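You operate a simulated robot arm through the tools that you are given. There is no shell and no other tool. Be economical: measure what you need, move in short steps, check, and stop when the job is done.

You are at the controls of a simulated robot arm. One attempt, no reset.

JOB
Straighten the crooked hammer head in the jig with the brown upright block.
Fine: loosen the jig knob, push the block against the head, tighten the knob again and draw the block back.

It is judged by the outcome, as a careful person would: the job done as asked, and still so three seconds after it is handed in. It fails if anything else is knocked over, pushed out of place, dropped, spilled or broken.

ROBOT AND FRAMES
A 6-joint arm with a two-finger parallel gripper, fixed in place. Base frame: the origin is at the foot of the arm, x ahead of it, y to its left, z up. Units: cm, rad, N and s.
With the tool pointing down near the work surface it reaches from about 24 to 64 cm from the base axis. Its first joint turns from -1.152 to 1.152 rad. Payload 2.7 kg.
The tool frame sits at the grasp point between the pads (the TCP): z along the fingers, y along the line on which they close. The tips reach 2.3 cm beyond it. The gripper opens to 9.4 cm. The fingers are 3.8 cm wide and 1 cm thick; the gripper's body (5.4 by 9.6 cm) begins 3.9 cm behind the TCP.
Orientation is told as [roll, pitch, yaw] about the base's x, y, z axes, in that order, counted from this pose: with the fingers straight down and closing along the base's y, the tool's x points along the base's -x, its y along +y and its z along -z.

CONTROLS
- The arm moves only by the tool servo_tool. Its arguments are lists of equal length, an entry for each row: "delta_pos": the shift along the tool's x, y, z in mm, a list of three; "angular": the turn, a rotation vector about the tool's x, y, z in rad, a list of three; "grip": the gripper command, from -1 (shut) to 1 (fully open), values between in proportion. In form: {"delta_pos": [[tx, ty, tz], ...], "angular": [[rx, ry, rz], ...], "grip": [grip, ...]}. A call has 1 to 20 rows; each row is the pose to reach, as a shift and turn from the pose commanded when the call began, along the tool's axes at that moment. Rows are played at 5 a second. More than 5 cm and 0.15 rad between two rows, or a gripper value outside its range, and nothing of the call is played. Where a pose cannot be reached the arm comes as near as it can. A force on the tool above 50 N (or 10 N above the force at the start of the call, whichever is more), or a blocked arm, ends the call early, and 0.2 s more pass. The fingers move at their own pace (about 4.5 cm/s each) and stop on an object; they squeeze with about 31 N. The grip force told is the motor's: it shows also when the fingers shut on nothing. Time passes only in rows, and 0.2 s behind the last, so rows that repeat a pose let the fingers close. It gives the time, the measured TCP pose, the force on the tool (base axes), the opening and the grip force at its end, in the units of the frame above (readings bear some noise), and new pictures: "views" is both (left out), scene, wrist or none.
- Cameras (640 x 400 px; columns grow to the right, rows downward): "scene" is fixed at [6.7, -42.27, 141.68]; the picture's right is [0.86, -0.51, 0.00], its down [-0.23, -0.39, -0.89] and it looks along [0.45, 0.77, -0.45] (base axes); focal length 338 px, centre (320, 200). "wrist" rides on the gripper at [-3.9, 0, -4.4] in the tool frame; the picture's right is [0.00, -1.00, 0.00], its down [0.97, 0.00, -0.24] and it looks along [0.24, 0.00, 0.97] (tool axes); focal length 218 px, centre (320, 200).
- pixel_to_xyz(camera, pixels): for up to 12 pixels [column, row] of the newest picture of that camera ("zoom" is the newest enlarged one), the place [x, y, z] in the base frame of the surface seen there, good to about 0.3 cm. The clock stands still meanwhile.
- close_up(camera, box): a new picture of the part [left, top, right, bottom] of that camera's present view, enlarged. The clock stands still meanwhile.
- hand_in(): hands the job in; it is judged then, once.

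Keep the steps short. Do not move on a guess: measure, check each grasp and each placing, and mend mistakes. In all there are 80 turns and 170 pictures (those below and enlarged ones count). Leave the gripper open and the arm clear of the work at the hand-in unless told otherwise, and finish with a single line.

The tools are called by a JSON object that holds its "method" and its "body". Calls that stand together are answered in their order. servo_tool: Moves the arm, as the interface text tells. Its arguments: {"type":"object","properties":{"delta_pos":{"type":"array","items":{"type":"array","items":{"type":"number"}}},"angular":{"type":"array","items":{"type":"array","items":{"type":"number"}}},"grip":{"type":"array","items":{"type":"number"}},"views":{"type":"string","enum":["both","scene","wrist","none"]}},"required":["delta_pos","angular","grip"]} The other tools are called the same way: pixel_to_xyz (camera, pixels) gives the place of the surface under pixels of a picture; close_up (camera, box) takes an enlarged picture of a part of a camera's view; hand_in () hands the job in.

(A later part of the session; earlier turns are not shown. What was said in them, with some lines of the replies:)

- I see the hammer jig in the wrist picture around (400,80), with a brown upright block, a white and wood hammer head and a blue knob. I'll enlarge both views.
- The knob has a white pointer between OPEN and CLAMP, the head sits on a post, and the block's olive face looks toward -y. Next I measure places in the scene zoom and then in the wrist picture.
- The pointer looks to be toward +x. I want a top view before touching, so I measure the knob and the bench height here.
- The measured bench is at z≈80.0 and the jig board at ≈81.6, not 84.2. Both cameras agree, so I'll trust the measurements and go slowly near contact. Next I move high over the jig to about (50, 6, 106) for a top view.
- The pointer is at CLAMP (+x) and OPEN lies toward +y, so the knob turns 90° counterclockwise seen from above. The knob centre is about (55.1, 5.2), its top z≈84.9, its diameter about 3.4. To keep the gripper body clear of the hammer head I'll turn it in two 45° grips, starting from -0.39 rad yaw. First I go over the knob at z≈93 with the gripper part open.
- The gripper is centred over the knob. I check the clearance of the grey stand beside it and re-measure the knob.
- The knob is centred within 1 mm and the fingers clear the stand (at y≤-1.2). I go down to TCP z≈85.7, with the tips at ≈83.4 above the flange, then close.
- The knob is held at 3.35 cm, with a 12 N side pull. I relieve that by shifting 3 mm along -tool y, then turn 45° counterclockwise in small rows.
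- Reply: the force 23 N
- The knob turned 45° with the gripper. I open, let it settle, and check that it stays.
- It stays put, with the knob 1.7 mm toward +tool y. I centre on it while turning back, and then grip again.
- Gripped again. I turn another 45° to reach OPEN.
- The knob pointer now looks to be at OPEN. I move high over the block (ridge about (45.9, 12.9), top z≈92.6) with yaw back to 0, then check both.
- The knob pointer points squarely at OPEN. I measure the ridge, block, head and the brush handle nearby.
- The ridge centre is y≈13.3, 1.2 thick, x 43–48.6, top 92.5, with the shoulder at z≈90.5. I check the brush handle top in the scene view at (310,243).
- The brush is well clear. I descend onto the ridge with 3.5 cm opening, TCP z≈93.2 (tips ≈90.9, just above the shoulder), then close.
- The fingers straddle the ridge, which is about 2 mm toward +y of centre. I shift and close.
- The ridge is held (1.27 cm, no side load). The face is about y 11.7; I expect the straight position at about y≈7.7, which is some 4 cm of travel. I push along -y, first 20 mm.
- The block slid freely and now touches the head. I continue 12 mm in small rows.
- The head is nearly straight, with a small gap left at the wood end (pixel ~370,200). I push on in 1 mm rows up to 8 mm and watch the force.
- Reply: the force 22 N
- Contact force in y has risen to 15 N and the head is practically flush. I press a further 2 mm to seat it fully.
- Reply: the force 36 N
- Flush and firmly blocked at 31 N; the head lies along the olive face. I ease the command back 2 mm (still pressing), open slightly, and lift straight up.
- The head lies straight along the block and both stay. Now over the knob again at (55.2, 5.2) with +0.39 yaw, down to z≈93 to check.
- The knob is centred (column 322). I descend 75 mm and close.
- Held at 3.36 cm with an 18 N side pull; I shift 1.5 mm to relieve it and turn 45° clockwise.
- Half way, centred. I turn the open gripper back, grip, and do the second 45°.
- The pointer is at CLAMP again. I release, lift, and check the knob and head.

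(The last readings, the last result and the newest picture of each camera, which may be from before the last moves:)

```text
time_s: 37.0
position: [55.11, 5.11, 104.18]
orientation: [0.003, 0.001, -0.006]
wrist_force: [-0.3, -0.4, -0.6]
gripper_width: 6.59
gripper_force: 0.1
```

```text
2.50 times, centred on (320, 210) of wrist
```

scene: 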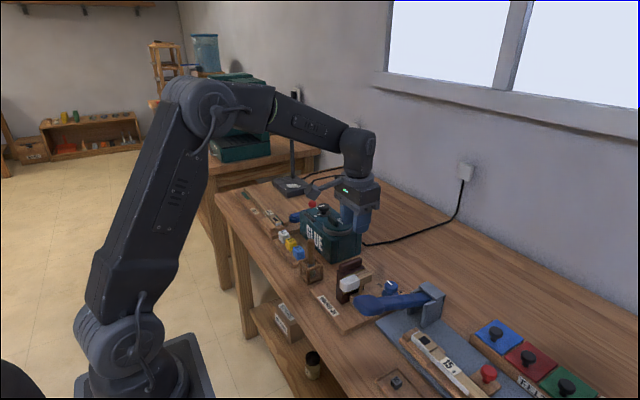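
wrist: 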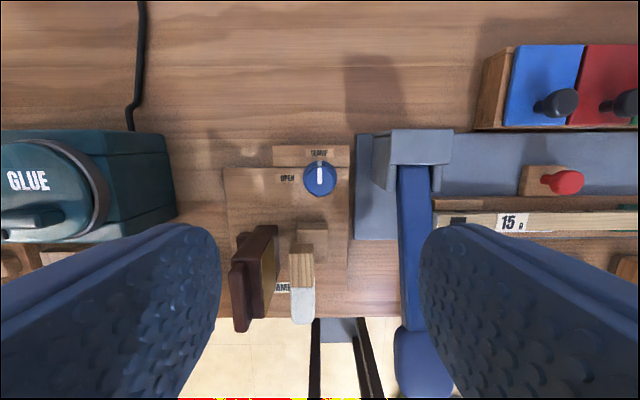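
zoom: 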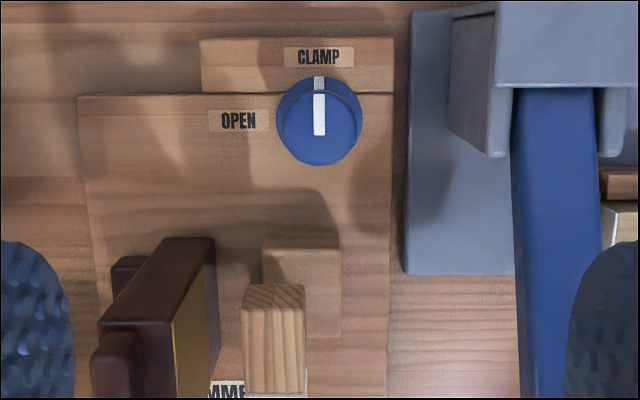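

The knob is at CLAMP and the head looks straight, but the block seems to have shifted away or turned. I look closely from the scene camera and measure.

{"method": "close_up", "body": {"camera": "scene", "box": [300, 235, 420, 315]}}

{"method": "pixel_to_xyz", "body": {"camera": "wrist", "pixels": [[272, 228], [264, 264], [250, 230], [238, 262], [244, 270], [238, 325], [295, 250], [314, 250], [292, 315], [310, 315], [303, 285], [275, 290]]}}

```text
5.00 times, centred on (360, 275) of scene
```

zoom: 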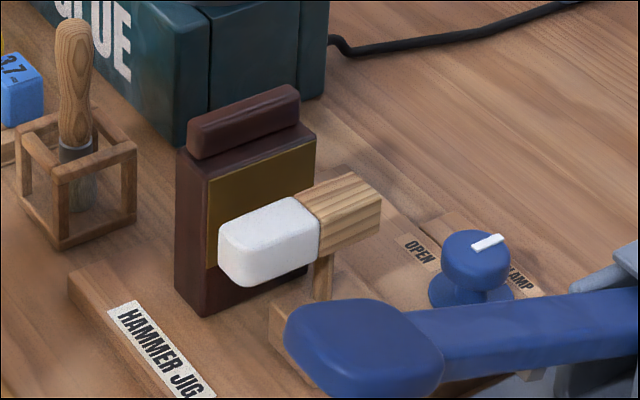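

```text
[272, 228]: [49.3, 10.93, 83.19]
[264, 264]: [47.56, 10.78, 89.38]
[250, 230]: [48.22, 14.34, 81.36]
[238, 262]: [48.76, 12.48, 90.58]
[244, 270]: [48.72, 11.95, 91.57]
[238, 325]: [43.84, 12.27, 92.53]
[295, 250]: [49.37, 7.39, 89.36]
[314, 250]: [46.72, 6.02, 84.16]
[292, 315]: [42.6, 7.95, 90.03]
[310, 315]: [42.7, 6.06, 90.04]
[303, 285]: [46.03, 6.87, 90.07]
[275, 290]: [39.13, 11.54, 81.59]
```

The block has gone back by itself to about y 10.8 (face), apparently during the knob turning. I must check whether the head is truly straight: top view from directly above it.

{"method": "servo_tool", "body": {"delta_pos": [[40, 10, 0], [75, 18, 0], [75, 18, 0]], "angular": [[0, 0, 0], [0, 0, 0], [0, 0, 0]], "grip": [0.4, 0.4, 0.4], "views": "wrist"}}

{"method": "close_up", "body": {"camera": "wrist", "box": [240, 100, 400, 220]}}

```text
time_s: 37.8
position: [47.53, 6.98, 104.22]
orientation: [0.002, -0.003, -0.01]
wrist_force: [0.3, 0.0, 1.1]
gripper_width: 6.59
gripper_force: 0.1
```

wrist: 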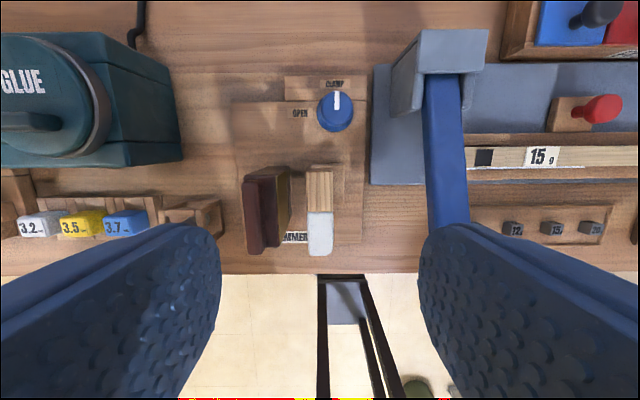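

```text
3.33 times, centred on (320, 160) of wrist
```

zoom: 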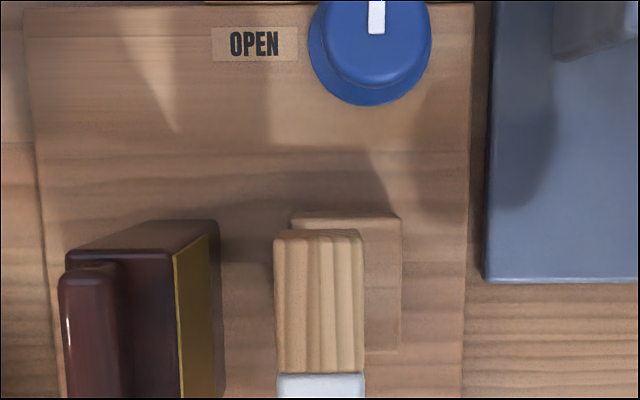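

The head is straight, its edges parallel to the board and the camera axis within about 1°, with the knob at CLAMP. The block stands upright, with its ridge at about y 12.3, not yet fully back at its starting place of 13.35. I'll move over the ridge to draw it back the rest of the way.

{"method": "servo_tool", "body": {"delta_pos": [[8, 27, 0], [15, 53, 0], [15, 53, 40], [15, 53, 75], [15, 53, 100], [15, 53, 109], [15, 53, 109]], "angular": [[0, 0, -0.01], [0, 0, -0.01], [0, 0, -0.01], [0, 0, -0.01], [0, 0, -0.01], [0, 0, -0.01], [0, 0, -0.01]], "grip": [-0.25, -0.25, -0.25, -0.25, -0.25, -0.25, -0.25], "views": "wrist"}}

```text
time_s: 39.4
position: [46.22, 12.25, 93.43]
orientation: [0.003, -0.003, 0.001]
wrist_force: [0.0, -0.1, -0.6]
gripper_width: 3.53
gripper_force: 0.1
```

wrist: 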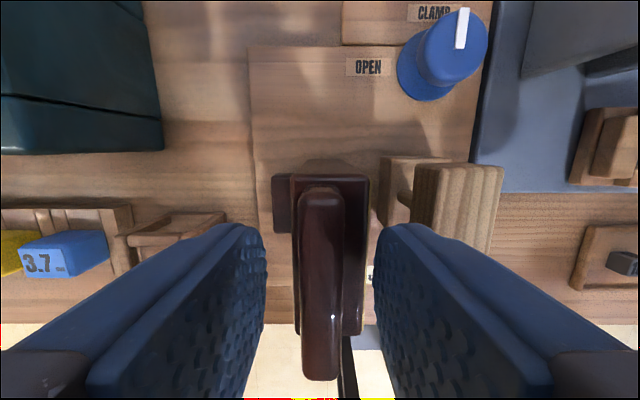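

The ridge is centred between the fingers. I close and draw the block back 11 mm toward +y.

{"method": "servo_tool", "body": {"delta_pos": [[0, 0, 0], [0, 0, 0], [0, 0, 0], [0, 0, 0], [0, 3, 0], [0, 6, 0], [0, 9, 0], [0, 11, 0], [0, 11, 0]], "angular": [[0, 0, 0], [0, 0, 0], [0, 0, 0], [0, 0, 0], [0, 0, 0], [0, 0, 0], [0, 0, 0], [0, 0, 0], [0, 0, 0]], "grip": [-1, -1, -1, -1, -1, -1, -1, -1, -1], "views": "wrist"}}

```text
time_s: 41.4
position: [46.18, 13.47, 93.4]
orientation: [0.002, -0.002, 0.001]
wrist_force: [3.2, -3.2, 3.1]
gripper_width: 1.24
gripper_force: 44.7
```

wrist: 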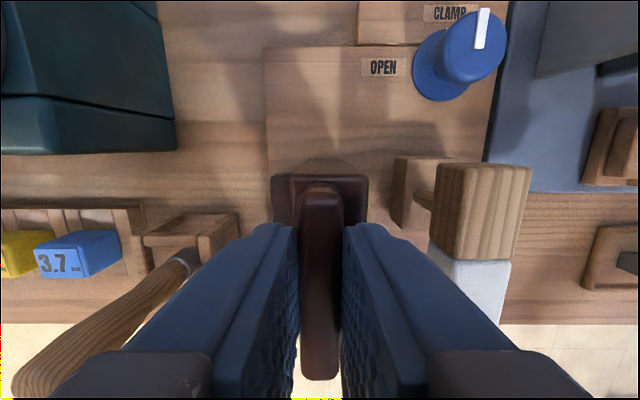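

The block is back at its starting place (13.47). I release, lift, and move to a clear spot with the final view.

{"method": "servo_tool", "body": {"delta_pos": [[0, 0, 0], [0, 0, 0], [0, 0, 0], [0, 0, -35], [0, 0, -75], [0, -25, -110], [15, -60, -130], [15, -60, -130]], "angular": [[0, 0, 0], [0, 0, 0], [0, 0, 0], [0, 0, 0], [0, 0, 0], [0, 0, 0], [0, 0, 0], [0, 0, 0]], "grip": [-0.25, -0.25, -0.25, -0.25, -0.25, 0.4, 1, 1]}}

{"method": "close_up", "body": {"camera": "wrist", "box": [220, 80, 420, 240]}}

{"method": "close_up", "body": {"camera": "scene", "box": [270, 215, 430, 325]}}

```text
time_s: 43.2
position: [44.68, 7.21, 106.42]
orientation: [0.001, 0.0, 0.003]
wrist_force: [0.0, 0.1, 0.7]
gripper_width: 9.44
gripper_force: 0.0
```

scene: 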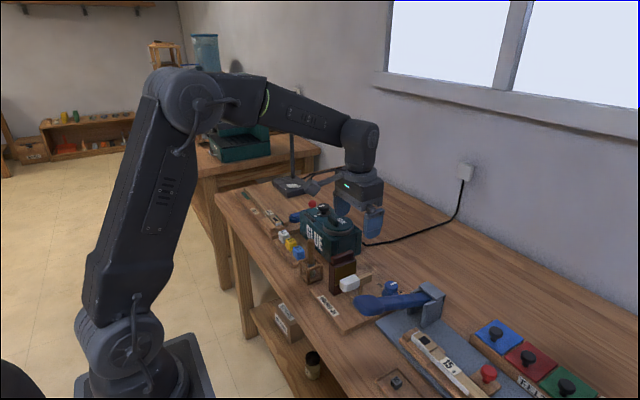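
wrist: 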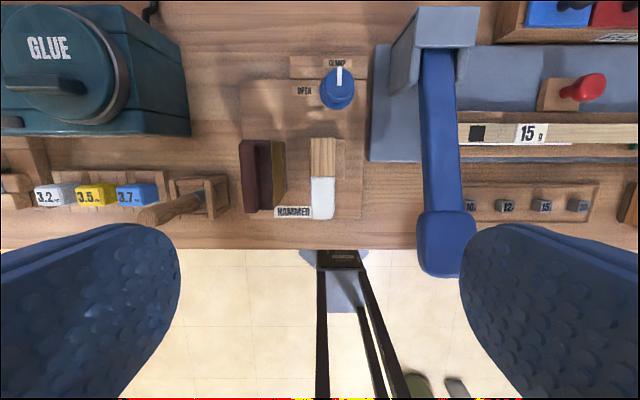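

```text
2.50 times, centred on (320, 160) of wrist
```

zoom: 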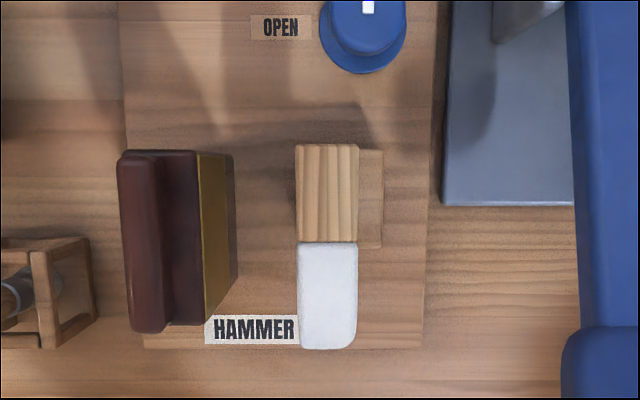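

```text
3.64 times, centred on (350, 270) of scene
```

zoom: 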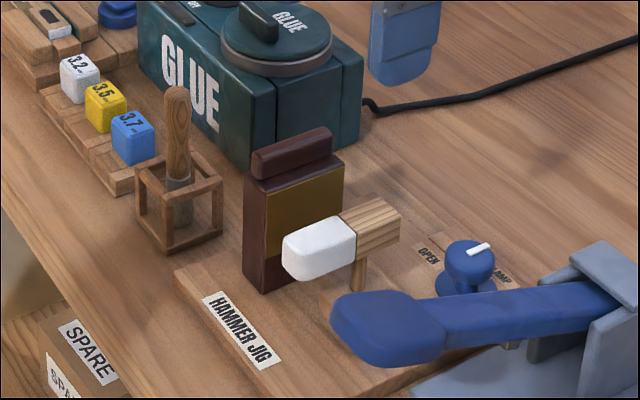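

The head is straight (edge columns 296→299 and 359→357 from end to end). The knob is at CLAMP, the block is back and upright, its neighbours are undisturbed, and the gripper is open and clear. I hand in.

{"method": "hand_in", "body": {}}

```text
The job is handed in.
```

The hammer head is straight in the jig to within about 1°, the knob is tightened back at CLAMP, and the block is drawn back to its starting place, though it slid part-way back unprompted while I was tightening the knob.
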